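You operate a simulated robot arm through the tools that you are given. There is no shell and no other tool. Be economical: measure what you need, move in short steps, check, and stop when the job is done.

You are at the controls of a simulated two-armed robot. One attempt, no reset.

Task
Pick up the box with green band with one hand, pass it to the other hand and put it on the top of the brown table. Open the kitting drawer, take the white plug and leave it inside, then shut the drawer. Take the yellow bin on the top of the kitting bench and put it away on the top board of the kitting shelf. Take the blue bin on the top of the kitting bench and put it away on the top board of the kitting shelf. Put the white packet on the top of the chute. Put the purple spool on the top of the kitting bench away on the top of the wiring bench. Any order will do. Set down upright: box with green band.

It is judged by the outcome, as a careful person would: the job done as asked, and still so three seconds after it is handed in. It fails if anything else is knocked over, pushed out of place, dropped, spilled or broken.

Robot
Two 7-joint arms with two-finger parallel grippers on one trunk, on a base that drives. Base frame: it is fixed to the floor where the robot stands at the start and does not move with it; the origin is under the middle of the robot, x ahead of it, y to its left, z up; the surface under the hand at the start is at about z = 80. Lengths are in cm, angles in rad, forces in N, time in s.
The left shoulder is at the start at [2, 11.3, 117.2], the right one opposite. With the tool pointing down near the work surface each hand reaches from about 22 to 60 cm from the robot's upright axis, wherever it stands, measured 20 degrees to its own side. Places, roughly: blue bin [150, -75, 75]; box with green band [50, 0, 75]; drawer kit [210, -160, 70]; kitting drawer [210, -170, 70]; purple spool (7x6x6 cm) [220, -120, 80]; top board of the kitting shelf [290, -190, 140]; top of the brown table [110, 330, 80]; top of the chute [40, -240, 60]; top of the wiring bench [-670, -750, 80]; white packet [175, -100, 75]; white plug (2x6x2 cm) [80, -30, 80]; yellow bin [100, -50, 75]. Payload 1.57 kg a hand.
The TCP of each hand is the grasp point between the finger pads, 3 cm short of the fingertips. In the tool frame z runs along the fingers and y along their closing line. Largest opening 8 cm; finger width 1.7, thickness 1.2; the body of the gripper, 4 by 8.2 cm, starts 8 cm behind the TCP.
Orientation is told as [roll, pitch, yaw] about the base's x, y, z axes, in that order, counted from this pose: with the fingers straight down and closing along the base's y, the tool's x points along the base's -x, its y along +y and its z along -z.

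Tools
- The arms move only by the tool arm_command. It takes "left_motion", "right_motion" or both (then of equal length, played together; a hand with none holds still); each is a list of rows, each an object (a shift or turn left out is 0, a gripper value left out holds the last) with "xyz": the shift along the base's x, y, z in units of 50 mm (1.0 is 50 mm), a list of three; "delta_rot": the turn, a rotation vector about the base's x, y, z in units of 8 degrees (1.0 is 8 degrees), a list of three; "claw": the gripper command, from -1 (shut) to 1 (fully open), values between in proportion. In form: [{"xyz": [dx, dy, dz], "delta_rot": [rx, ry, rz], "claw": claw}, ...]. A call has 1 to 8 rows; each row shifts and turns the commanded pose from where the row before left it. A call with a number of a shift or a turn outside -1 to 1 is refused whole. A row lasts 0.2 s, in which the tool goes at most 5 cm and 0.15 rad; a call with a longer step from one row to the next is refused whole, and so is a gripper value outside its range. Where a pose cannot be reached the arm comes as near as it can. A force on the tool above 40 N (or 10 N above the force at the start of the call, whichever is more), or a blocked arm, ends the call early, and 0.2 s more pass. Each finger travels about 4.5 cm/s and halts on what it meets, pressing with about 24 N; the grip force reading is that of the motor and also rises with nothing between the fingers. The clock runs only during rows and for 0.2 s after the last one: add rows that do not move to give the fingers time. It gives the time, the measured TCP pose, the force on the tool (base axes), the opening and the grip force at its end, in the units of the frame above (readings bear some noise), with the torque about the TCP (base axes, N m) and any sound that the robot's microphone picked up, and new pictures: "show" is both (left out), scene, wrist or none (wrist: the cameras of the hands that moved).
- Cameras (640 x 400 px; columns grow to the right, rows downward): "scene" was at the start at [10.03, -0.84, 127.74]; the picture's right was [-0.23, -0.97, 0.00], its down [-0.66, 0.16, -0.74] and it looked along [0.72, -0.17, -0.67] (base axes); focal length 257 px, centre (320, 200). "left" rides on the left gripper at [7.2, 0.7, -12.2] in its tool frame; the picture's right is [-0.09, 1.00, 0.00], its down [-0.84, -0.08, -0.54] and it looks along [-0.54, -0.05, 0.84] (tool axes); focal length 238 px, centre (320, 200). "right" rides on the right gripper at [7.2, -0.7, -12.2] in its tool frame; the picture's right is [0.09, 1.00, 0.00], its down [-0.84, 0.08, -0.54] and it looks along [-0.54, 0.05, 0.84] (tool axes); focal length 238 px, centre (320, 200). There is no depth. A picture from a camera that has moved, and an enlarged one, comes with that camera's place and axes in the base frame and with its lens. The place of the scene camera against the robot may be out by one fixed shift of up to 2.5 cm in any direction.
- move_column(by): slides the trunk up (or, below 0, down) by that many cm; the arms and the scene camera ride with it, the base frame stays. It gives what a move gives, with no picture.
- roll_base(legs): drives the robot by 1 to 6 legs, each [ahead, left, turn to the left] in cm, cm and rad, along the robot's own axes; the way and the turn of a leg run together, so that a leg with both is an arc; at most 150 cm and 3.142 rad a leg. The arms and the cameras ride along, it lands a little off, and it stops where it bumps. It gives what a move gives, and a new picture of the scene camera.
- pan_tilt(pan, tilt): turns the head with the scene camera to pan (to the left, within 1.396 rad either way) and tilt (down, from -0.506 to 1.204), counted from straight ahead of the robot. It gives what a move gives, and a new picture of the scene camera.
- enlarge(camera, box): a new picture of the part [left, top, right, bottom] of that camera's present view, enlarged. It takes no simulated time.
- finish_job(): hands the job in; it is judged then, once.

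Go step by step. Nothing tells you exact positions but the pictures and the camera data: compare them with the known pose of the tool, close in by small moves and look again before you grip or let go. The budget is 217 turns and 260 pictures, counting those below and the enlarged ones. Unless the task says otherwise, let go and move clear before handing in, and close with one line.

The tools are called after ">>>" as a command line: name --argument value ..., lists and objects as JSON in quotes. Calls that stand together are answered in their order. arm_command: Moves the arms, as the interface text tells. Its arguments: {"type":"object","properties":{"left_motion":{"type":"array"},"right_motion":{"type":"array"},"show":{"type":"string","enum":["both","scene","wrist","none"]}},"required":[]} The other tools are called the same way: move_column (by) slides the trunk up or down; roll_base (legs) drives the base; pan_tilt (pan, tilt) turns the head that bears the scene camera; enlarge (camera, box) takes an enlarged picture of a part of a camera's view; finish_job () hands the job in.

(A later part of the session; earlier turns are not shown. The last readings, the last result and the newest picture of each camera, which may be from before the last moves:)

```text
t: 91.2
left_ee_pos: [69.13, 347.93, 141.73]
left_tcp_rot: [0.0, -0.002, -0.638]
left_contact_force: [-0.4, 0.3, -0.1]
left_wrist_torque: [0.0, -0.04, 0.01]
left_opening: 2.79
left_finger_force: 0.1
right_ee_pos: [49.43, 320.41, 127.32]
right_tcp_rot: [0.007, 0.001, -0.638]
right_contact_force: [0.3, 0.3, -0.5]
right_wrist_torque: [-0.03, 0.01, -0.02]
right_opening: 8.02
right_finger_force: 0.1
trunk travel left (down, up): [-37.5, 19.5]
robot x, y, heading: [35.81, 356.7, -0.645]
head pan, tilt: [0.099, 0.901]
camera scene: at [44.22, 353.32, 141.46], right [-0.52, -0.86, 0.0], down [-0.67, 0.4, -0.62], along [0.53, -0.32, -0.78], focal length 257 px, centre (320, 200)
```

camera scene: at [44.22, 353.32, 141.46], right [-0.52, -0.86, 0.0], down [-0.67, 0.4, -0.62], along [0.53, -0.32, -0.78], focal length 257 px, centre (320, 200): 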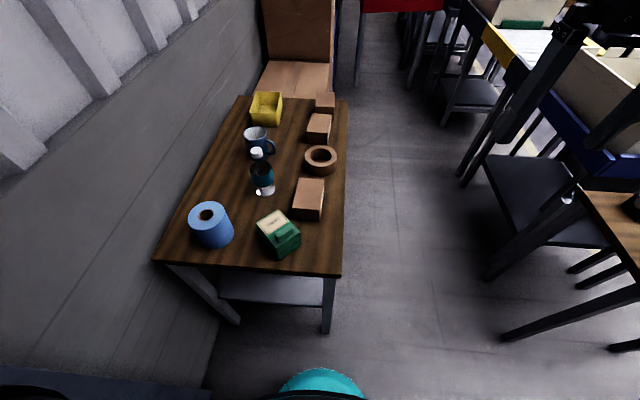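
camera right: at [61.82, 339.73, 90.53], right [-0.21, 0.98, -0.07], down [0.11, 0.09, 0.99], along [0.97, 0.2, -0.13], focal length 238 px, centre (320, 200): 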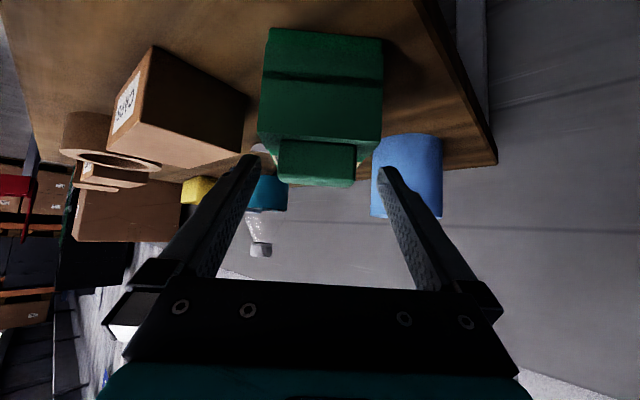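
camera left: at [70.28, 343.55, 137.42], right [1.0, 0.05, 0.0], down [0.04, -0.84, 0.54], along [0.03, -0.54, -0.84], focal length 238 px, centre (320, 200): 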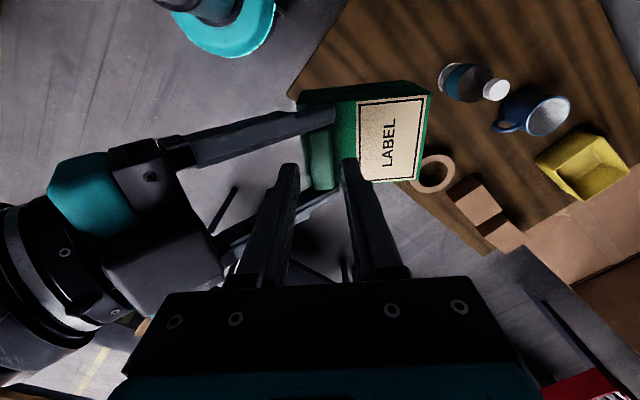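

Next I back out the way I came, down to the aisle.

>>> roll_base --legs '[[-11, -53, 0], [0, 0, 1.58], [-146, 0, 0], [0, 0, -1.59]]'

>>> pan_tilt --pan -0.1 --tilt 0.5

```text
t: 108.8
left_ee_pos: [-53.75, 195.36, 141.8]
left_tcp_rot: [-0.002, 0.001, -0.643]
left_contact_force: [-0.6, 0.0, -0.4]
left_wrist_torque: [0.0, -0.02, 0.0]
left_opening: 2.82
left_finger_force: 0.1
right_ee_pos: [-73.42, 168.04, 127.37]
right_tcp_rot: [0.007, 0.0, -0.644]
right_contact_force: [-0.3, 0.1, -0.5]
right_wrist_torque: [0.03, 0.0, -0.02]
right_opening: 8.0
right_finger_force: 0.1
trunk travel left (down, up): [-37.5, 19.5]
robot x, y, heading: [-86.6, 204.24, -0.644]
head pan, tilt: [0.099, 0.901]
camera scene: at [-78.47, 200.95, 141.46], right [-0.52, -0.86, 0.0], down [-0.67, 0.41, -0.62], along [0.53, -0.32, -0.78], focal length 257 px, centre (320, 200)
```

scene: 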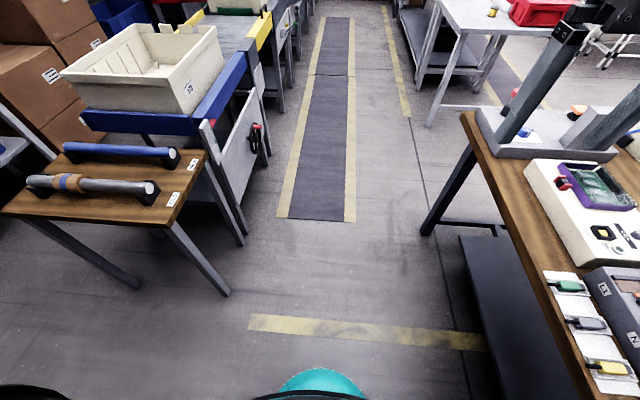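

```text
t: 109.7
left_ee_pos: [-53.58, 195.47, 141.77]
left_tcp_rot: [-0.001, -0.001, -0.643]
left_contact_force: [-0.7, -0.3, 0.3]
left_wrist_torque: [0.0, 0.02, -0.06]
left_opening: 2.77
left_finger_force: 0.1
right_ee_pos: [-73.32, 168.03, 127.36]
right_tcp_rot: [0.007, 0.0, -0.642]
right_contact_force: [-0.6, -0.6, -0.5]
right_wrist_torque: [0.02, -0.03, 0.01]
right_opening: 7.98
right_finger_force: 0.1
trunk travel left (down, up): [-37.5, 19.5]
robot x, y, heading: [-86.64, 203.9, -0.643]
head pan, tilt: [-0.099, 0.499]
camera scene: at [-78.22, 198.71, 144.84], right [-0.68, -0.74, 0.0], down [-0.35, 0.32, -0.88], along [0.65, -0.59, -0.48], focal length 257 px, centre (320, 200)
```

scene: 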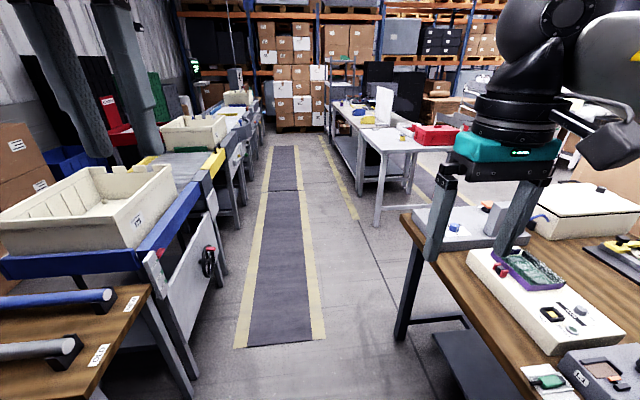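

The aisle is clear. Drive along it to beside the white plug on the first bench and turn to face the bench.

>>> roll_base --legs '[[148, 0, 0], [128, -25, 0], [0, 0, -1.57]]'

>>> pan_tilt --pan 0.0 --tilt 0.75

```text
t: 126.8
left_ee_pos: [108.57, -11.16, 141.58]
left_tcp_rot: [0.001, 0.0, -2.205]
left_contact_force: [-0.7, 0.2, 0.3]
left_wrist_torque: [0.01, 0.01, 0.01]
left_opening: 2.79
left_finger_force: 0.1
right_ee_pos: [80.93, 8.08, 127.41]
right_tcp_rot: [0.005, -0.001, -2.202]
right_contact_force: [0.7, 0.5, -0.2]
right_wrist_torque: [0.0, -0.01, 0.0]
right_opening: 8.01
right_finger_force: 0.0
trunk travel left (down, up): [-37.5, 19.5]
robot x, y, heading: [116.96, 22.0, -2.204]
head pan, tilt: [-0.099, 0.499]
camera scene: at [111.38, 15.39, 144.85], right [-0.74, 0.67, 0.0], down [0.32, 0.36, -0.88], along [-0.59, -0.65, -0.48], focal length 257 px, centre (320, 200)
```

scene: 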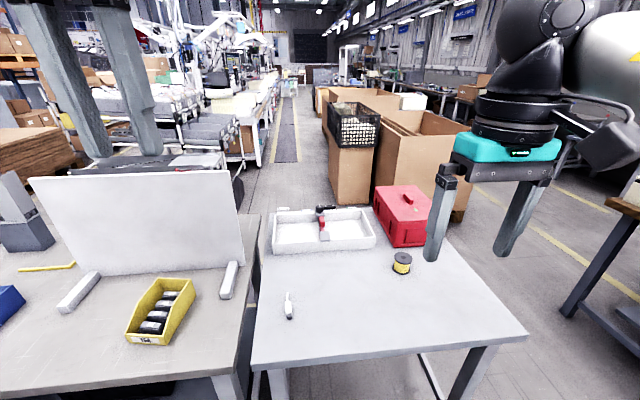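

```text
t: 127.6
left_ee_pos: [108.7, -11.18, 141.74]
left_tcp_rot: [-0.001, -0.001, -2.204]
left_contact_force: [0.2, -0.1, 0.0]
left_wrist_torque: [0.0, 0.01, -0.04]
left_opening: 2.8
left_finger_force: 0.0
right_ee_pos: [80.91, 8.01, 127.41]
right_tcp_rot: [0.007, 0.0, -2.202]
right_contact_force: [0.5, -0.4, -0.1]
right_wrist_torque: [0.01, -0.01, -0.01]
right_opening: 8.0
right_finger_force: 0.1
trunk travel left (down, up): [-37.5, 19.5]
robot x, y, heading: [116.96, 21.89, -2.209]
head pan, tilt: [0.0, 0.75]
camera scene: at [112.57, 15.47, 142.66], right [-0.81, 0.59, 0.0], down [0.4, 0.55, -0.73], along [-0.43, -0.59, -0.68], focal length 257 px, centre (320, 200)
```

scene: 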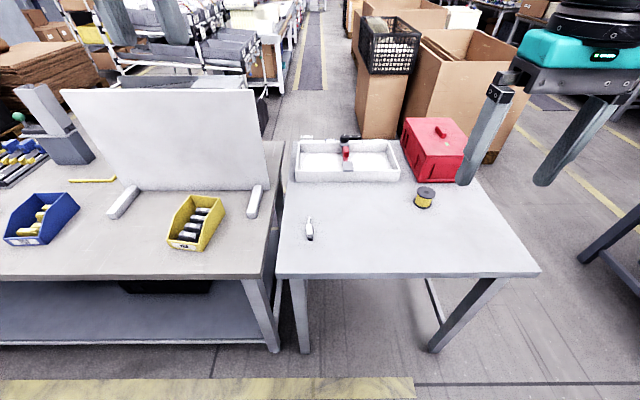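

I'm facing the bench: plug at about (60 ahead, 2 left), bins on the kitting bench at left. Look closer at the plug and toward the kitting drawer.

>>> enlarge --camera "scene" --box '[270, 190, 350, 250]'

>>> pan_tilt --pan 0.75 --tilt 0.45

>>> enlarge --camera "scene" --box '[150, 60, 450, 240]'

```text
6.67 times, centred on (310, 220) of scene
camera zoom: at [112.57, 15.47, 142.66], right [-0.81, 0.59, 0.0], down [0.4, 0.55, -0.73], along [-0.43, -0.59, -0.68], focal length 1712 px, centre (387, 67)
```

zoom: 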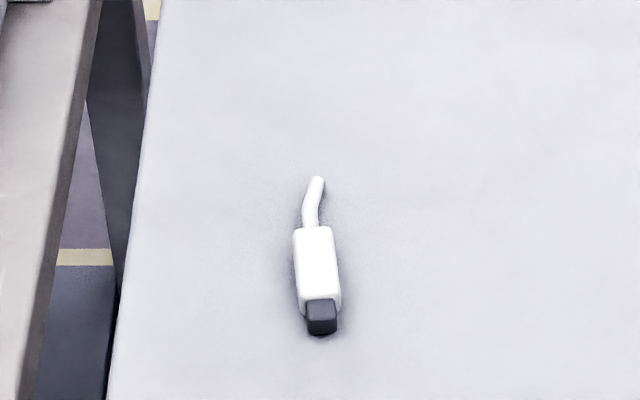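

```text
t: 128.7
left_ee_pos: [108.47, -11.33, 141.74]
left_tcp_rot: [0.0, 0.0, -2.204]
left_contact_force: [-0.3, 0.1, 1.2]
left_wrist_torque: [0.0, -0.01, 0.04]
left_opening: 2.78
left_finger_force: 0.1
right_ee_pos: [80.92, 8.07, 127.41]
right_tcp_rot: [0.008, 0.0, -2.202]
right_contact_force: [-1.4, 0.3, -0.4]
right_wrist_torque: [0.01, -0.02, -0.03]
right_opening: 8.03
right_finger_force: 0.0
trunk travel left (down, up): [-37.5, 19.5]
robot x, y, heading: [117.27, 21.95, -2.203]
head pan, tilt: [0.75, 0.45]
camera scene: at [118.53, 13.0, 145.29], right [-0.99, -0.11, 0.0], down [-0.05, 0.43, -0.9], along [0.1, -0.89, -0.44], focal length 257 px, centre (320, 200)
```

scene: 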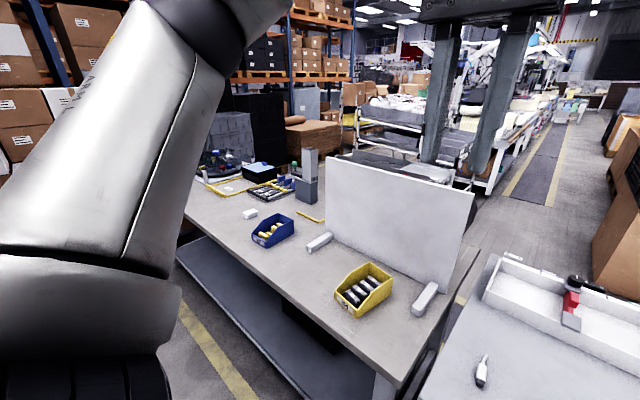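

```text
2.13 times, centred on (300, 150) of scene
camera zoom: at [118.53, 13.0, 145.29], right [-0.99, -0.11, 0.0], down [-0.05, 0.43, -0.9], along [0.1, -0.89, -0.44], focal length 548 px, centre (363, 307)
```

zoom: 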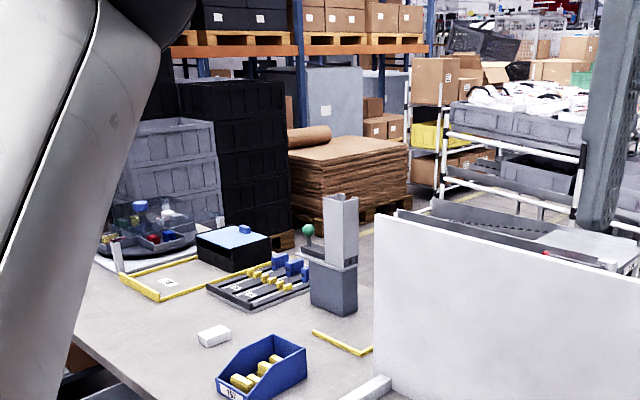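

Bins hold parts, the packet lies near the blue bin. First the plug: move closer and bring the right hand over it.

>>> roll_base --legs '[[11, 0, 0]]'

>>> move_column --by -15

>>> arm_command --right_motion '[{"xyz": [0.25, -0.78, -0.4]}, {"xyz": [0.25, -0.78, -0.4]}, {"xyz": [0.25, -0.78, -0.4]}, {"xyz": [0.25, -0.78, -0.4]}, {"xyz": [0.25, -0.78, -0.4]}, {"xyz": [0.25, -0.78, -0.4]}, {"xyz": [0.24, -0.78, -0.4]}]' --show "wrist"

```text
t: 129.9
left_ee_pos: [101.9, -20.2, 141.77]
left_tcp_rot: [0.0, 0.001, -2.205]
left_contact_force: [0.3, -1.1, -0.3]
left_wrist_torque: [0.05, 0.01, 0.04]
left_opening: 2.83
left_finger_force: 0.1
right_ee_pos: [74.34, -0.97, 127.43]
right_tcp_rot: [0.007, 0.001, -2.203]
right_contact_force: [0.1, 0.1, -0.3]
right_wrist_torque: [0.03, -0.01, 0.02]
right_opening: 8.0
right_finger_force: 0.1
trunk travel left (down, up): [-37.5, 19.5]
robot x, y, heading: [110.77, 12.62, -2.208]
head pan, tilt: [0.75, 0.45]
camera scene: at [111.93, 4.02, 145.29], right [-0.99, -0.12, 0.0], down [-0.05, 0.43, -0.9], along [0.1, -0.89, -0.44], focal length 257 px, centre (320, 200)
```

scene: 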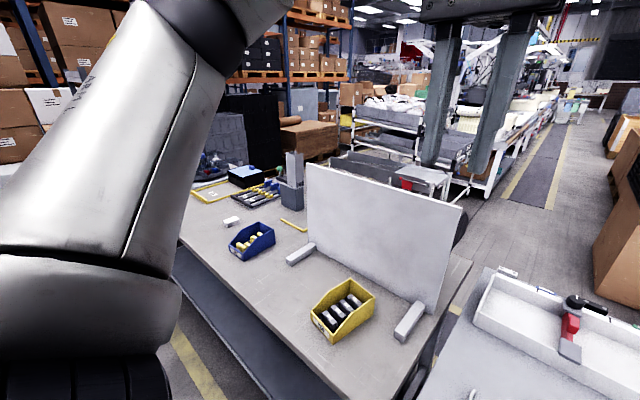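

```text
t: 131.6
left_ee_pos: [102.05, -20.07, 126.66]
left_tcp_rot: [-0.001, 0.001, -2.202]
left_contact_force: [0.3, 0.4, -0.4]
left_wrist_torque: [-0.01, 0.01, 0.02]
left_opening: 2.79
left_finger_force: 0.1
right_ee_pos: [74.44, -0.9, 112.48]
right_tcp_rot: [0.008, 0.002, -2.203]
right_contact_force: [-0.7, 0.7, -0.3]
right_wrist_torque: [-0.01, -0.03, -0.03]
right_opening: 8.01
right_finger_force: 0.1
trunk travel left (down, up): [-22.5, 34.5]
robot x, y, heading: [110.25, 12.4, -2.203]
head pan, tilt: [0.75, 0.45]
```

```text
t: 133.2
left_ee_pos: [102.04, -20.22, 126.69]
left_tcp_rot: [0.002, 0.002, -2.202]
left_contact_force: [0.1, 0.2, -0.2]
left_wrist_torque: [0.01, 0.02, 0.01]
left_opening: 2.8
left_finger_force: 0.0
right_ee_pos: [83.19, -28.26, 98.46]
right_tcp_rot: [0.007, -0.003, -2.2]
right_contact_force: [-0.3, -1.1, 0.7]
right_wrist_torque: [0.02, 0.0, 0.0]
right_opening: 8.01
right_finger_force: 0.1
trunk travel left (down, up): [-22.5, 34.5]
robot x, y, heading: [110.76, 12.82, -2.202]
head pan, tilt: [0.75, 0.45]
camera right: at [86.82, -22.21, 110.5], right [0.86, -0.51, 0.01], down [-0.43, -0.72, 0.54], along [-0.27, -0.47, -0.84], focal length 238 px, centre (320, 200)
```

right: 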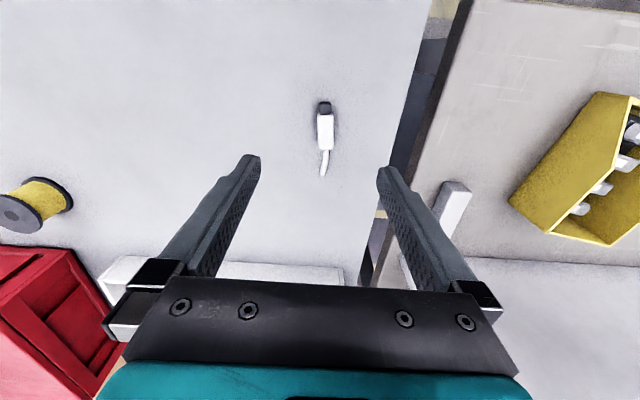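

>>> arm_command --right_motion '[{"xyz": [-0.07, -0.3, -0.6]}, {"xyz": [0, 0, -0.8]}, {"xyz": [0, 0, -0.8]}, {"xyz": [0, 0, -0.3]}, {}]' --show "wrist"

>>> enlarge --camera "right" --box '[220, 80, 420, 240]'

```text
t: 134.4
left_ee_pos: [102.02, -20.17, 126.69]
left_tcp_rot: [0.0, 0.0, -2.203]
left_contact_force: [-0.7, -0.1, 0.9]
left_wrist_torque: [0.04, 0.05, -0.01]
left_opening: 2.78
left_finger_force: 0.1
right_ee_pos: [82.87, -29.7, 85.88]
right_tcp_rot: [0.008, 0.0, -2.203]
right_contact_force: [-0.3, -0.8, -0.1]
right_wrist_torque: [0.03, -0.02, 0.04]
right_opening: 8.0
right_finger_force: 0.0
trunk travel left (down, up): [-22.5, 34.5]
robot x, y, heading: [110.51, 13.15, -2.204]
head pan, tilt: [0.75, 0.45]
camera right: at [86.5, -23.49, 98.04], right [0.86, -0.51, 0.01], down [-0.43, -0.72, 0.54], along [-0.27, -0.47, -0.84], focal length 238 px, centre (320, 200)
```

right: 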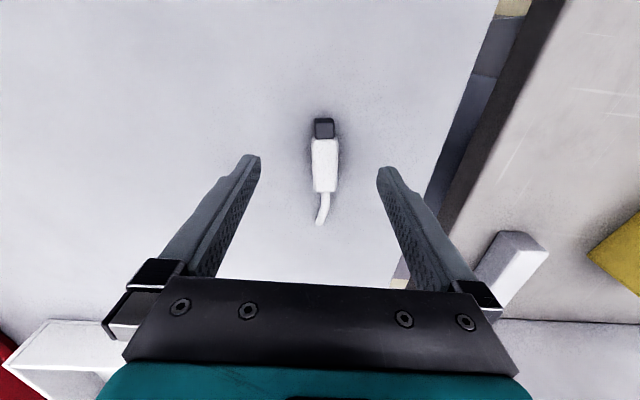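

```text
2.50 times, centred on (320, 160) of right
camera zoom: at [86.5, -23.49, 98.04], right [0.86, -0.51, 0.01], down [-0.43, -0.72, 0.54], along [-0.27, -0.47, -0.84], focal length 596 px, centre (320, 300)
```

zoom: 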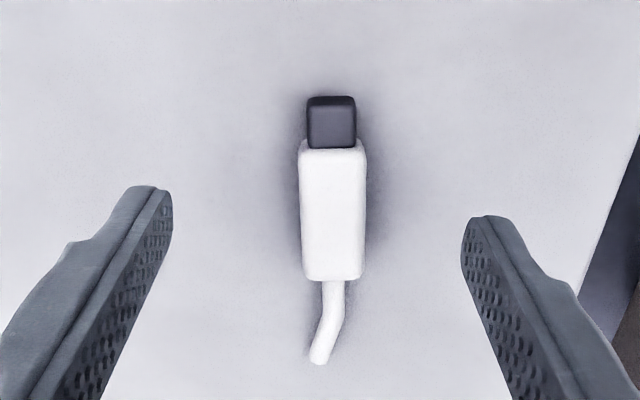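

>>> arm_command --right_motion '[{"xyz": [0.05, -0.06, -0.2]}, {"xyz": [0, 0, -0.2]}, {}]' --show "none"

>>> arm_command --right_motion '[{"xyz": [0, 0, -0.08]}, {}]' --show "wrist"

```text
t: 135.2
left_ee_pos: [101.89, -20.2, 126.8]
left_tcp_rot: [-0.001, 0.0, -2.204]
left_contact_force: [-1.2, -0.3, -0.4]
left_wrist_torque: [-0.02, -0.01, -0.01]
left_opening: 2.79
left_finger_force: 0.0
right_ee_pos: [82.9, -29.93, 83.89]
right_tcp_rot: [0.007, -0.002, -2.203]
right_contact_force: [-0.1, -0.6, -0.3]
right_wrist_torque: [0.0, 0.01, 0.0]
right_opening: 7.99
right_finger_force: 0.0
trunk travel left (down, up): [-22.5, 34.5]
robot x, y, heading: [110.75, 12.75, -2.208]
head pan, tilt: [0.75, 0.45]
```

```text
t: 135.8
left_ee_pos: [102.09, -20.16, 126.68]
left_tcp_rot: [0.001, -0.001, -2.203]
left_contact_force: [-0.2, -0.1, -0.5]
left_wrist_torque: [0.0, -0.01, 0.01]
left_opening: 2.82
left_finger_force: 0.2
right_ee_pos: [83.06, -29.87, 83.52]
right_tcp_rot: [0.006, -0.001, -2.201]
right_contact_force: [0.3, 0.0, -0.4]
right_wrist_torque: [-0.01, 0.0, -0.01]
right_opening: 8.0
right_finger_force: 0.0
trunk travel left (down, up): [-22.5, 34.5]
robot x, y, heading: [110.44, 12.71, -2.201]
head pan, tilt: [0.75, 0.45]
camera right: at [86.67, -23.79, 95.64], right [0.86, -0.51, 0.01], down [-0.43, -0.72, 0.54], along [-0.27, -0.47, -0.84], focal length 238 px, centre (320, 200)
```

right: 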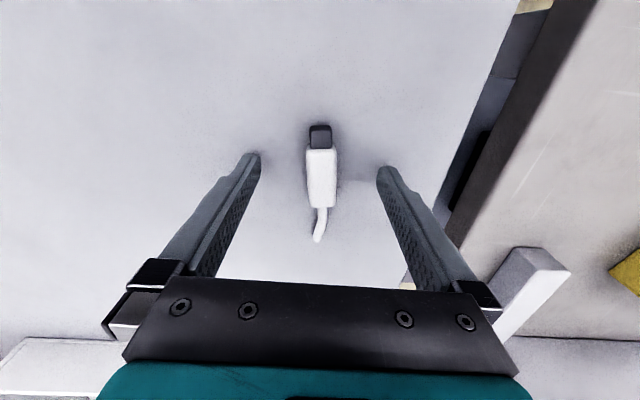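

>>> arm_command --right_motion '[{"xyz": [0, 0, -0.04]}, {"claw": -1}, {"claw": -1}, {"claw": -1}, {"claw": -1}, {"claw": -1}, {"claw": -1}]' --show "none"

>>> arm_command --right_motion '[{"xyz": [0, 0, 0.5]}, {"xyz": [0, 0, 1]}, {"xyz": [0, 0, 1]}, {"xyz": [0, 0, 1]}, {}]' --show "wrist"

```text
t: 137.4
left_ee_pos: [102.01, -20.16, 126.75]
left_tcp_rot: [-0.001, 0.001, -2.203]
left_contact_force: [0.6, 0.0, 0.4]
left_wrist_torque: [0.01, -0.03, 0.0]
left_opening: 2.8
left_finger_force: 0.0
right_ee_pos: [82.99, -29.83, 83.39]
right_tcp_rot: [0.007, 0.0, -2.203]
right_contact_force: [0.9, 0.2, -0.9]
right_wrist_torque: [-0.01, -0.02, 0.02]
right_opening: 1.89
right_finger_force: 23.6
trunk travel left (down, up): [-22.5, 34.5]
robot x, y, heading: [110.64, 13.14, -2.206]
head pan, tilt: [0.75, 0.45]
```

```text
t: 138.6
left_ee_pos: [102.0, -20.17, 126.7]
left_tcp_rot: [-0.001, 0.0, -2.204]
left_contact_force: [0.4, 0.6, 0.3]
left_wrist_torque: [0.02, 0.02, -0.02]
left_opening: 2.79
left_finger_force: 0.0
right_ee_pos: [82.92, -30.1, 100.77]
right_tcp_rot: [0.007, -0.001, -2.202]
right_contact_force: [0.4, 0.8, 0.0]
right_wrist_torque: [0.03, 0.01, -0.01]
right_opening: 1.88
right_finger_force: 23.8
trunk travel left (down, up): [-22.5, 34.5]
robot x, y, heading: [110.53, 12.68, -2.206]
head pan, tilt: [0.75, 0.45]
camera right: at [86.6, -24.1, 112.92], right [0.86, -0.51, 0.01], down [-0.43, -0.72, 0.54], along [-0.27, -0.47, -0.84], focal length 238 px, centre (320, 200)
```

right: 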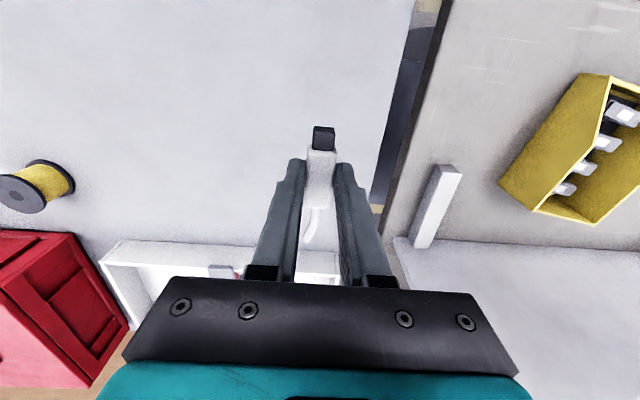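

Plug held (1.88 cm). Retract the right arm, and drive along the aisle to in front of the kitting bench's far part to find the drawer.

>>> arm_command --right_motion '[{"xyz": [-0.233, 0.92, 0.15]}, {"xyz": [-0.233, 0.92, 0.15]}, {"xyz": [-0.233, 0.92, 0.15]}, {"xyz": [-0.233, 0.92, 0.15]}, {"xyz": [-0.233, 0.92, 0.15]}, {"xyz": [-0.233, 0.92, 0.15]}]' --show "none"

>>> roll_base --legs '[[-20, 0, 0], [0, 100, 0]]'

>>> pan_tilt --pan 0.3 --tilt 0.6

```text
t: 140.0
left_ee_pos: [101.91, -20.04, 126.78]
left_tcp_rot: [0.0, 0.0, -2.203]
left_contact_force: [-0.7, -0.1, 1.1]
left_wrist_torque: [-0.02, -0.04, -0.02]
left_opening: 2.81
left_finger_force: 0.1
right_ee_pos: [75.92, -2.09, 105.4]
right_tcp_rot: [0.008, -0.001, -2.204]
right_contact_force: [0.1, 0.4, -0.8]
right_wrist_torque: [-0.01, -0.03, -0.01]
right_opening: 1.89
right_finger_force: 23.7
trunk travel left (down, up): [-22.5, 34.5]
robot x, y, heading: [110.55, 12.82, -2.202]
head pan, tilt: [0.75, 0.45]
```

```text
t: 146.4
left_ee_pos: [194.11, -62.43, 126.57]
left_tcp_rot: [0.001, -0.001, -2.195]
left_contact_force: [-0.2, 1.0, 0.6]
left_wrist_torque: [-0.03, 0.02, 0.0]
left_opening: 2.82
left_finger_force: 0.1
right_ee_pos: [167.81, -44.94, 105.4]
right_tcp_rot: [0.006, 0.001, -2.195]
right_contact_force: [-0.2, 0.4, 0.1]
right_wrist_torque: [0.03, 0.0, 0.04]
right_opening: 1.87
right_finger_force: 24.5
trunk travel left (down, up): [-22.5, 34.5]
robot x, y, heading: [202.4, -29.09, -2.201]
head pan, tilt: [0.75, 0.45]
camera scene: at [203.88, -38.18, 130.29], right [-0.99, -0.12, 0.0], down [-0.05, 0.43, -0.9], along [0.11, -0.89, -0.44], focal length 257 px, centre (320, 200)
```

scene: 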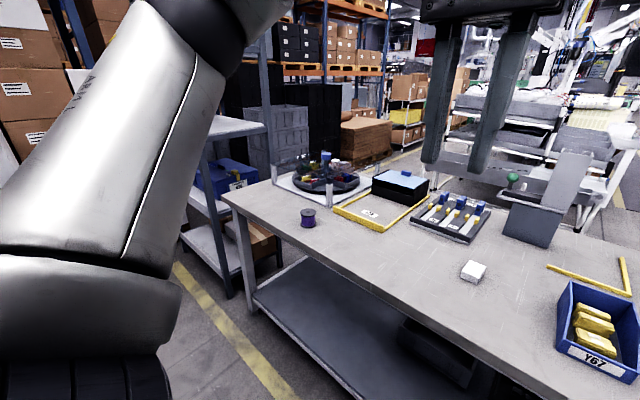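

```text
t: 147.3
left_ee_pos: [194.04, -62.43, 126.66]
left_tcp_rot: [-0.002, 0.0, -2.197]
left_contact_force: [-0.1, -1.1, 0.4]
left_wrist_torque: [-0.01, -0.02, -0.02]
left_opening: 2.8
left_finger_force: 0.0
right_ee_pos: [167.73, -44.86, 105.33]
right_tcp_rot: [0.008, 0.0, -2.195]
right_contact_force: [0.3, -0.3, -0.1]
right_wrist_torque: [0.0, 0.0, -0.02]
right_opening: 1.88
right_finger_force: 24.0
trunk travel left (down, up): [-22.5, 34.5]
robot x, y, heading: [202.24, -29.26, -2.198]
head pan, tilt: [0.3, 0.6]
camera scene: at [199.89, -37.42, 128.94], right [-0.95, 0.32, 0.0], down [0.18, 0.54, -0.83], along [-0.26, -0.78, -0.56], focal length 257 px, centre (320, 200)
```

scene: 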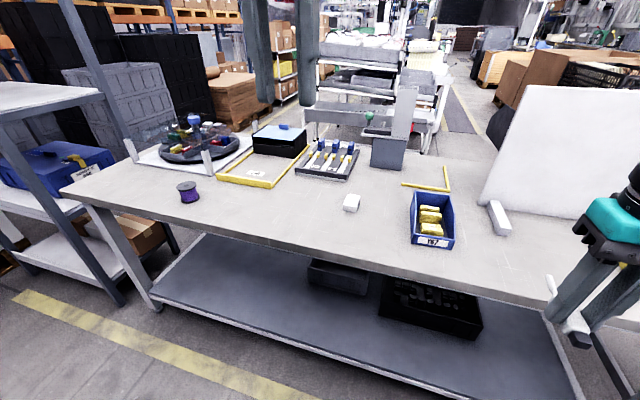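

The drawer must open on the far side of this bench; the shelf stands at the left end. Let me look at the shelf before fetching bins.

>>> pan_tilt --pan 1.1 --tilt 0.2

>>> pan_tilt --pan 0.62 --tilt 0.1

```text
t: 148.4
left_ee_pos: [194.08, -62.44, 126.7]
left_tcp_rot: [0.001, -0.001, -2.196]
left_contact_force: [-0.5, -0.3, 0.0]
left_wrist_torque: [0.04, -0.01, -0.01]
left_opening: 2.82
left_finger_force: 0.0
right_ee_pos: [167.79, -44.75, 105.4]
right_tcp_rot: [0.007, 0.002, -2.194]
right_contact_force: [0.3, 0.0, -0.8]
right_wrist_torque: [0.01, 0.0, 0.0]
right_opening: 1.87
right_finger_force: 23.6
trunk travel left (down, up): [-22.5, 34.5]
robot x, y, heading: [202.08, -28.98, -2.194]
head pan, tilt: [1.1, 0.201]
camera scene: at [206.96, -37.35, 132.61], right [-0.89, -0.45, 0.0], down [-0.09, 0.18, -0.98], along [0.45, -0.87, -0.2], focal length 257 px, centre (320, 200)
```

scene: 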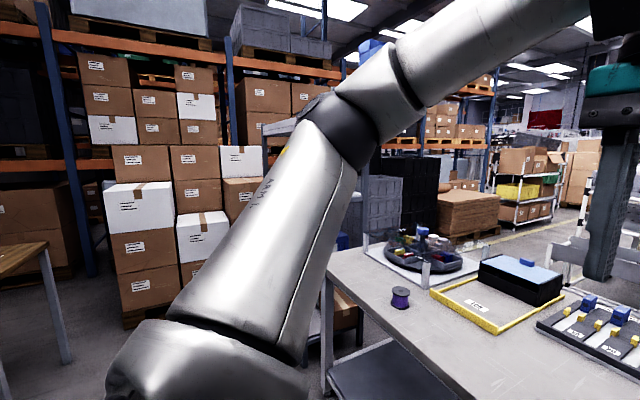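

```text
t: 149.3
left_ee_pos: [194.07, -62.54, 126.71]
left_tcp_rot: [-0.001, -0.001, -2.196]
left_contact_force: [0.3, 0.3, 0.2]
left_wrist_torque: [-0.01, 0.0, -0.01]
left_opening: 2.8
left_finger_force: 0.1
right_ee_pos: [167.8, -44.8, 105.41]
right_tcp_rot: [0.008, -0.001, -2.194]
right_contact_force: [0.9, 0.0, 0.0]
right_wrist_torque: [0.02, -0.02, 0.01]
right_opening: 1.88
right_finger_force: 24.1
trunk travel left (down, up): [-22.5, 34.5]
robot x, y, heading: [202.36, -29.19, -2.198]
head pan, tilt: [0.62, 0.099]
camera scene: at [202.66, -38.25, 133.55], right [-1.0, 0.01, 0.0], down [0.0, 0.1, -0.99], along [-0.01, -0.99, -0.1], focal length 257 px, centre (320, 200)
```

scene: 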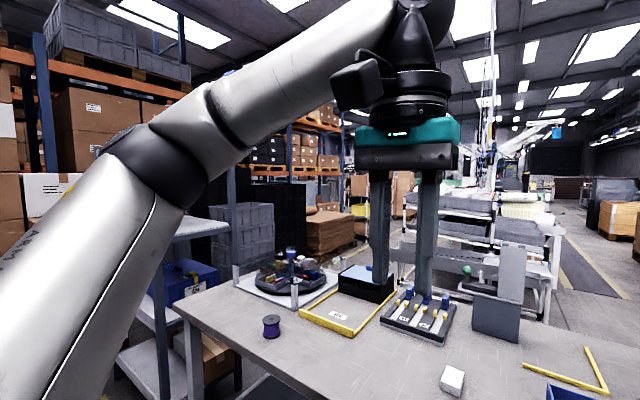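

The shelf is hidden by the arm; I'll see it when I get there. Now approach the blue bin.

>>> roll_base --legs '[[0, -22, 0], [25, 0, 0]]'

>>> pan_tilt --pan 0.0 --tilt 0.9

```text
t: 152.4
left_ee_pos: [161.79, -69.58, 126.71]
left_tcp_rot: [0.0, 0.0, -2.196]
left_contact_force: [-0.1, -0.4, 0.0]
left_wrist_torque: [0.02, 0.0, -0.02]
left_opening: 2.8
left_finger_force: 0.0
right_ee_pos: [135.44, -52.01, 105.37]
right_tcp_rot: [0.006, -0.002, -2.193]
right_contact_force: [0.2, -0.5, -0.4]
right_wrist_torque: [0.05, -0.05, -0.02]
right_opening: 1.87
right_finger_force: 24.6
trunk travel left (down, up): [-22.5, 34.5]
robot x, y, heading: [169.81, -36.46, -2.2]
head pan, tilt: [0.62, 0.099]
camera scene: at [170.35, -45.37, 133.55], right [-1.0, 0.01, 0.0], down [0.0, 0.1, -0.99], along [-0.01, -0.99, -0.1], focal length 257 px, centre (320, 200)
```

scene: 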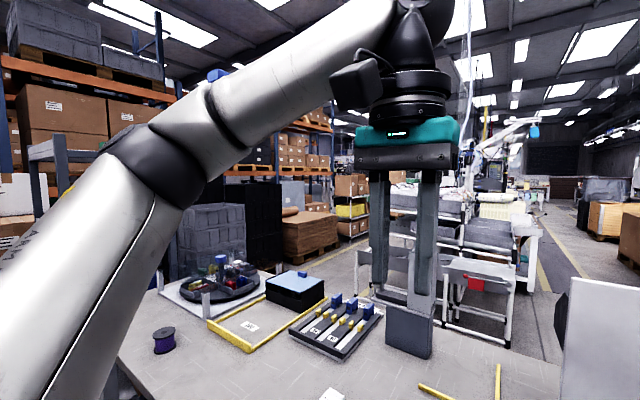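

```text
t: 153.6
left_ee_pos: [161.72, -69.5, 126.71]
left_tcp_rot: [0.0, 0.0, -2.195]
left_contact_force: [0.5, 0.5, -0.1]
left_wrist_torque: [-0.01, 0.0, 0.01]
left_opening: 2.8
left_finger_force: 0.1
right_ee_pos: [135.6, -51.88, 105.31]
right_tcp_rot: [0.008, -0.001, -2.194]
right_contact_force: [0.2, 0.3, -0.1]
right_wrist_torque: [-0.01, 0.0, 0.01]
right_opening: 1.89
right_finger_force: 23.3
trunk travel left (down, up): [-22.5, 34.5]
robot x, y, heading: [170.13, -37.02, -2.197]
head pan, tilt: [0.0, 0.901]
camera scene: at [166.03, -42.24, 126.47], right [-0.81, 0.59, 0.0], down [0.46, 0.64, -0.62], along [-0.36, -0.5, -0.78], focal length 257 px, centre (320, 200)
```

scene: 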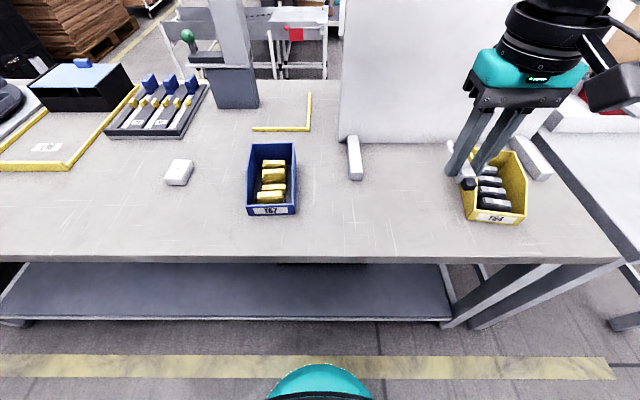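

The blue bin sits about 47 ahead, 9 left. Bring the left hand over it, open, and look.

>>> arm_command --left_motion '[{"xyz": [-0.37, -0.35, -0.8], "claw": 1}, {"xyz": [-0.37, -0.35, -0.8]}, {"xyz": [-0.37, -0.35, -0.8]}, {"xyz": [-0.37, -0.35, -0.8]}, {"xyz": [-0.37, -0.35, -0.8]}, {"xyz": [-0.37, -0.35, -0.8]}, {}]' --show "both"

```text
t: 155.2
left_ee_pos: [150.87, -80.37, 102.79]
left_tcp_rot: [0.001, -0.001, -2.196]
left_contact_force: [0.2, 0.0, 0.0]
left_wrist_torque: [0.0, 0.01, 0.0]
left_opening: 8.02
left_finger_force: 0.0
right_ee_pos: [135.59, -51.94, 105.34]
right_tcp_rot: [0.007, 0.0, -2.193]
right_contact_force: [0.0, -1.3, -0.8]
right_wrist_torque: [0.01, -0.02, -0.02]
right_opening: 1.89
right_finger_force: 23.7
trunk travel left (down, up): [-22.5, 34.5]
robot x, y, heading: [170.34, -36.68, -2.19]
head pan, tilt: [0.0, 0.901]
camera scene: at [166.04, -42.22, 126.47], right [-0.81, 0.59, 0.0], down [0.46, 0.64, -0.62], along [-0.36, -0.5, -0.78], focal length 257 px, centre (320, 200)
camera left: at [155.61, -74.83, 115.18], right [0.75, -0.66, 0.0], down [-0.55, -0.63, 0.54], along [-0.36, -0.41, -0.84], focal length 238 px, centre (320, 200)
```

scene: 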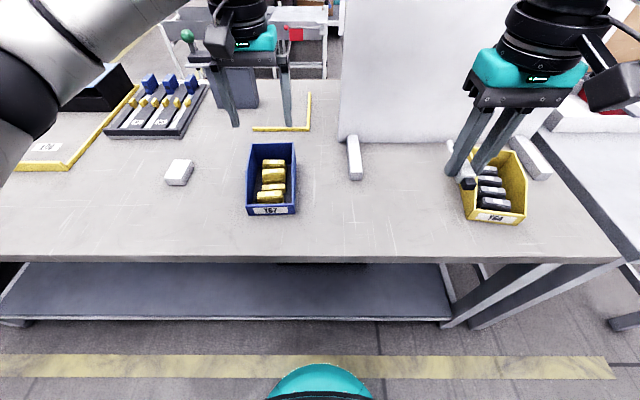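
left: 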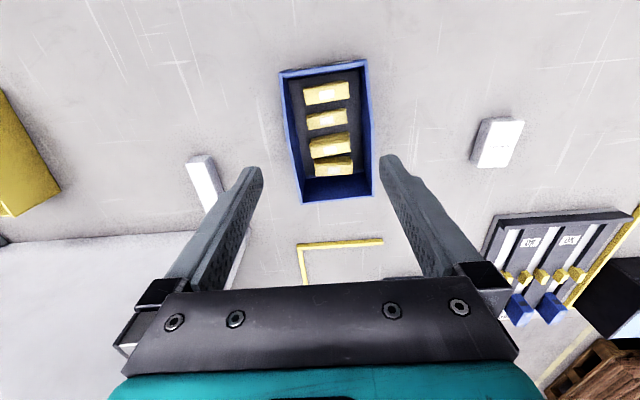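

>>> enlarge --camera "scene" --box '[220, 120, 330, 230]'

>>> enlarge --camera "scene" --box '[440, 130, 560, 240]'

```text
3.64 times, centred on (275, 175) of scene
camera zoom: at [166.04, -42.22, 126.47], right [-0.81, 0.59, 0.0], down [0.46, 0.64, -0.62], along [-0.36, -0.5, -0.78], focal length 934 px, centre (484, 291)
```

zoom: 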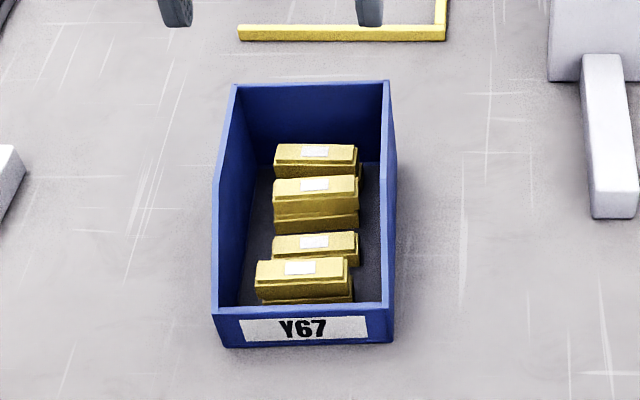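

```text
3.64 times, centred on (500, 185) of scene
camera zoom: at [166.04, -42.22, 126.47], right [-0.81, 0.59, 0.0], down [0.46, 0.64, -0.62], along [-0.36, -0.5, -0.78], focal length 934 px, centre (-334, 254)
```

zoom: 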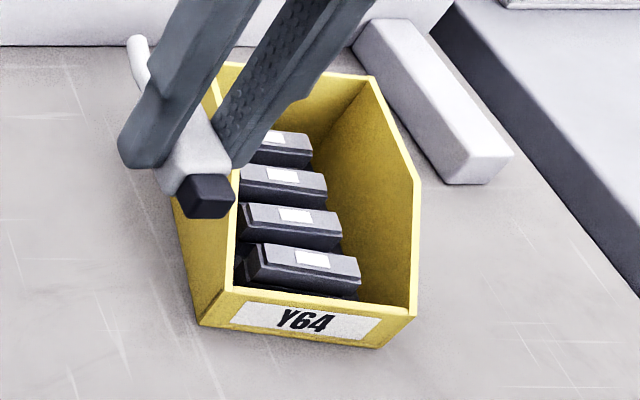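

>>> arm_command --left_motion '[{"xyz": [0.3, -0.56, 0]}, {"xyz": [0.3, -0.56, 0]}, {"xyz": [0, 0, -0.8]}, {"xyz": [0, 0, -0.6]}, {}]' --show "both"

>>> enlarge --camera "scene" --box '[200, 80, 330, 230]'

```text
t: 156.4
left_ee_pos: [153.57, -85.68, 95.78]
left_tcp_rot: [0.001, 0.0, -2.195]
left_contact_force: [-0.3, -0.3, 0.5]
left_wrist_torque: [-0.02, -0.01, 0.0]
left_opening: 7.99
left_finger_force: 0.0
right_ee_pos: [135.61, -51.94, 105.35]
right_tcp_rot: [0.007, 0.001, -2.194]
right_contact_force: [0.3, 0.7, -0.3]
right_wrist_torque: [0.0, 0.01, -0.02]
right_opening: 1.86
right_finger_force: 24.3
trunk travel left (down, up): [-22.5, 34.5]
robot x, y, heading: [170.3, -36.32, -2.194]
head pan, tilt: [0.0, 0.901]
camera scene: at [166.03, -42.23, 126.46], right [-0.81, 0.59, 0.0], down [0.46, 0.64, -0.62], along [-0.36, -0.5, -0.78], focal length 257 px, centre (320, 200)
camera left: at [158.48, -80.25, 108.01], right [0.75, -0.66, 0.0], down [-0.55, -0.63, 0.54], along [-0.36, -0.41, -0.84], focal length 238 px, centre (320, 200)
```

scene: 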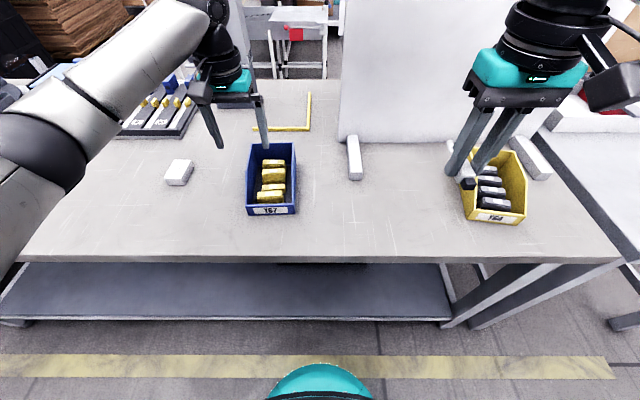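
left: 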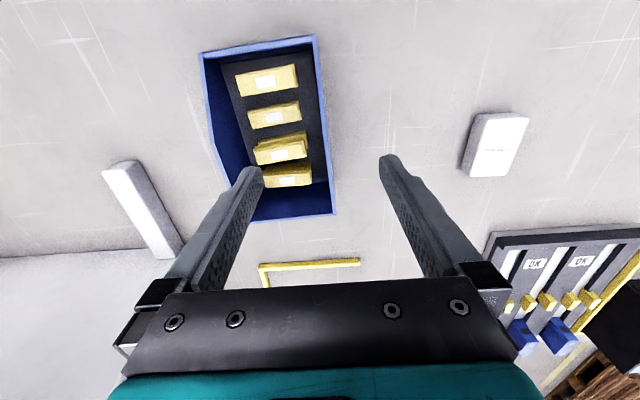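

```text
2.67 times, centred on (265, 155) of scene
camera zoom: at [166.03, -42.23, 126.46], right [-0.81, 0.59, 0.0], down [0.46, 0.64, -0.62], along [-0.36, -0.5, -0.78], focal length 685 px, centre (467, 320)
```

zoom: 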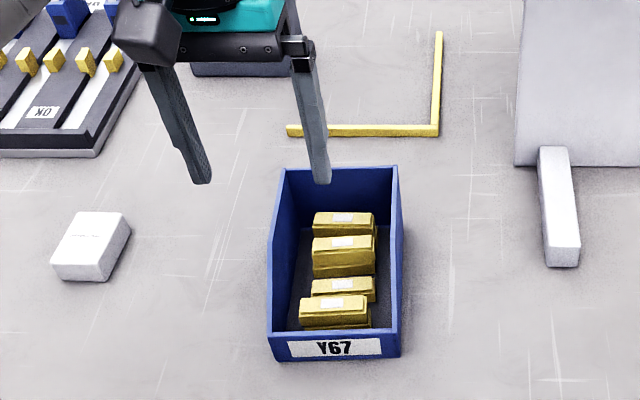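

>>> arm_command --left_motion '[{"xyz": [0.03, -0.2, -0.5]}, {"xyz": [0, 0, -0.3]}, {}]' --show "wrist"

>>> enlarge --camera "scene" --box '[200, 80, 330, 230]'

```text
t: 157.2
left_ee_pos: [153.79, -86.71, 91.61]
left_tcp_rot: [-0.001, 0.001, -2.196]
left_contact_force: [-0.1, 0.4, 0.3]
left_wrist_torque: [-0.02, -0.04, -0.01]
left_opening: 8.01
left_finger_force: 0.0
right_ee_pos: [135.54, -51.9, 105.37]
right_tcp_rot: [0.007, 0.0, -2.194]
right_contact_force: [-1.1, -0.1, -0.4]
right_wrist_torque: [0.01, 0.01, -0.02]
right_opening: 1.89
right_finger_force: 23.7
trunk travel left (down, up): [-22.5, 34.5]
robot x, y, heading: [170.18, -36.64, -2.201]
head pan, tilt: [0.0, 0.901]
camera left: at [158.62, -81.21, 103.89], right [0.75, -0.66, 0.0], down [-0.55, -0.63, 0.54], along [-0.36, -0.41, -0.84], focal length 238 px, centre (320, 200)
```

left: 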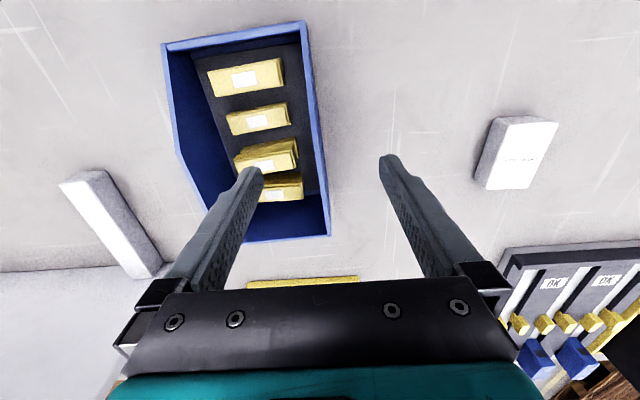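

```text
2.67 times, centred on (265, 155) of scene
camera zoom: at [166.03, -42.23, 126.46], right [-0.81, 0.59, 0.0], down [0.46, 0.64, -0.62], along [-0.36, -0.5, -0.78], focal length 685 px, centre (467, 320)
```

zoom: 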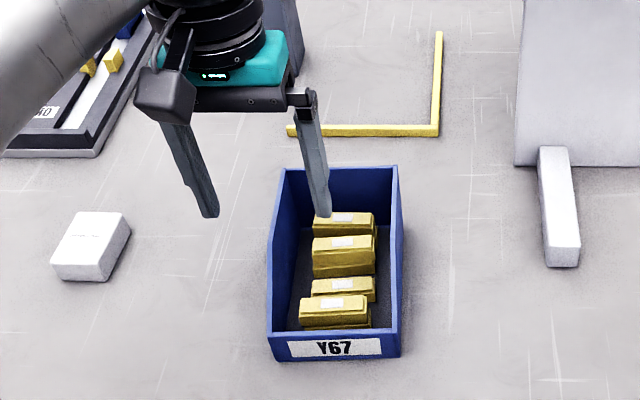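

>>> arm_command --left_motion '[{"xyz": [-0.08, -0.11, 0], "claw": -0.4}, {}, {}, {}, {"xyz": [0, 0, -0.2]}, {"xyz": [0, 0, -0.2]}, {}]' --show "wrist"

>>> enlarge --camera "scene" --box '[200, 80, 330, 230]'

>>> enlarge --camera "left" --box '[220, 80, 420, 240]'

```text
t: 158.8
left_ee_pos: [153.58, -87.3, 89.72]
left_tcp_rot: [0.001, 0.001, -2.194]
left_contact_force: [0.8, -0.6, -0.1]
left_wrist_torque: [0.01, -0.01, 0.01]
left_opening: 2.41
left_finger_force: 0.1
right_ee_pos: [135.5, -51.94, 105.38]
right_tcp_rot: [0.007, -0.001, -2.195]
right_contact_force: [-0.3, -0.9, -1.0]
right_wrist_torque: [0.0, -0.01, 0.03]
right_opening: 1.88
right_finger_force: 24.1
trunk travel left (down, up): [-22.5, 34.5]
robot x, y, heading: [169.9, -36.67, -2.198]
head pan, tilt: [0.0, 0.901]
camera left: at [158.33, -81.87, 102.02], right [0.75, -0.66, 0.0], down [-0.55, -0.63, 0.54], along [-0.36, -0.41, -0.84], focal length 238 px, centre (320, 200)
```

left: 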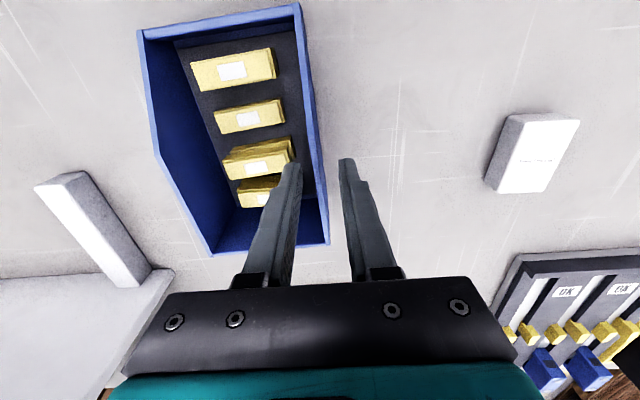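

```text
2.67 times, centred on (265, 155) of scene
camera zoom: at [166.03, -42.23, 126.46], right [-0.81, 0.59, 0.0], down [0.46, 0.64, -0.62], along [-0.36, -0.5, -0.78], focal length 685 px, centre (467, 320)
```

zoom: 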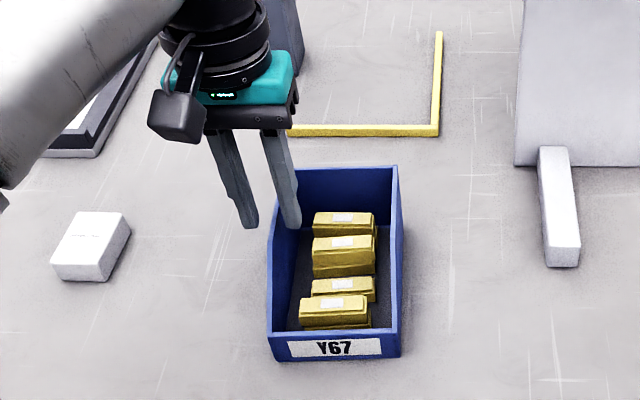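

```text
2.50 times, centred on (320, 160) of left
camera zoom: at [158.33, -81.87, 102.02], right [0.75, -0.66, 0.0], down [-0.55, -0.63, 0.54], along [-0.36, -0.41, -0.84], focal length 596 px, centre (320, 300)
```

zoom: 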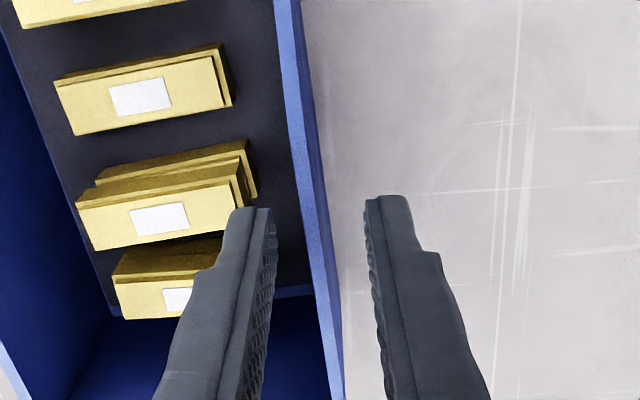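

>>> arm_command --left_motion '[{"xyz": [0.02, -0.02, -0.2]}, {"xyz": [0, 0, -0.1]}, {}]' --show "none"

>>> enlarge --camera "left" --box '[220, 80, 420, 240]'

>>> enlarge --camera "scene" --box '[200, 80, 330, 230]'

```text
t: 159.6
left_ee_pos: [153.51, -87.48, 88.11]
left_tcp_rot: [0.0, 0.0, -2.196]
left_contact_force: [0.0, 0.2, 0.5]
left_wrist_torque: [0.02, -0.05, 0.03]
left_opening: 2.39
left_finger_force: 0.0
right_ee_pos: [135.54, -51.93, 105.35]
right_tcp_rot: [0.008, 0.001, -2.194]
right_contact_force: [0.5, 0.2, 0.0]
right_wrist_torque: [-0.01, -0.01, 0.0]
right_opening: 1.86
right_finger_force: 23.7
trunk travel left (down, up): [-22.5, 34.5]
robot x, y, heading: [170.22, -36.43, -2.196]
head pan, tilt: [0.0, 0.901]
```

```text
2.50 times, centred on (320, 160) of left
camera zoom: at [158.39, -81.88, 100.45], right [0.75, -0.66, 0.0], down [-0.55, -0.63, 0.54], along [-0.36, -0.41, -0.84], focal length 596 px, centre (320, 300)
```

zoom: 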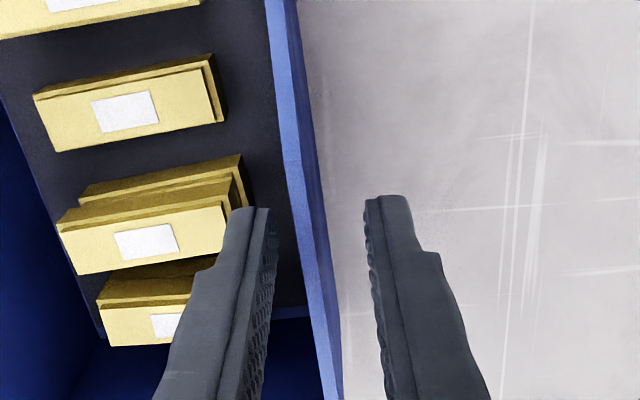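

```text
2.67 times, centred on (265, 155) of scene
camera zoom: at [166.03, -42.23, 126.46], right [-0.81, 0.59, 0.0], down [0.46, 0.64, -0.62], along [-0.36, -0.5, -0.78], focal length 685 px, centre (467, 320)
```

zoom: 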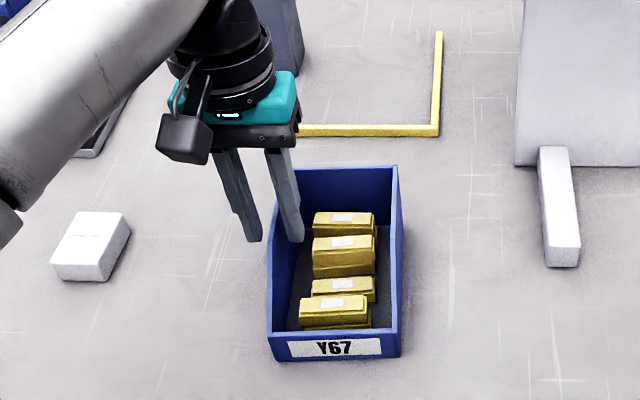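

>>> arm_command --left_motion '[{"xyz": [0, 0, -0.18]}, {"claw": -1}, {"claw": -1}, {"claw": -1}, {"claw": -1}, {}]' --show "none"

>>> enlarge --camera "left" --box '[220, 80, 420, 240]'

```text
t: 161.0
left_ee_pos: [153.6, -87.42, 87.31]
left_tcp_rot: [-0.001, -0.001, -2.196]
left_contact_force: [-0.6, 0.6, -0.5]
left_wrist_torque: [-0.07, 0.02, -0.02]
left_opening: 0.36
left_finger_force: 24.5
right_ee_pos: [135.58, -51.95, 105.37]
right_tcp_rot: [0.007, 0.001, -2.194]
right_contact_force: [0.5, -0.2, -0.6]
right_wrist_torque: [0.0, 0.03, 0.0]
right_opening: 1.87
right_finger_force: 24.5
trunk travel left (down, up): [-22.5, 34.5]
robot x, y, heading: [169.96, -36.53, -2.197]
head pan, tilt: [0.0, 0.901]
```

```text
2.50 times, centred on (320, 160) of left
camera zoom: at [158.39, -81.89, 99.53], right [0.75, -0.66, 0.0], down [-0.55, -0.63, 0.54], along [-0.36, -0.41, -0.84], focal length 596 px, centre (320, 300)
```

zoom: 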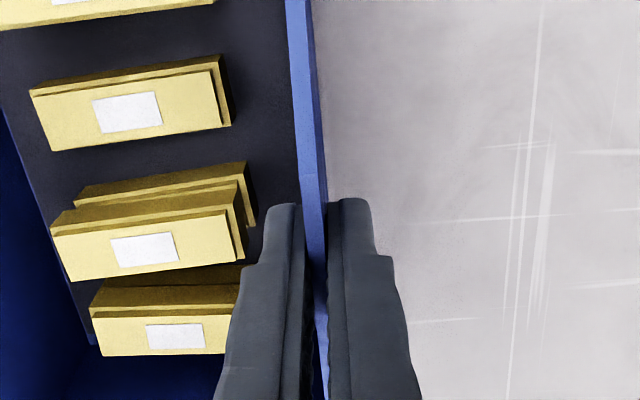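

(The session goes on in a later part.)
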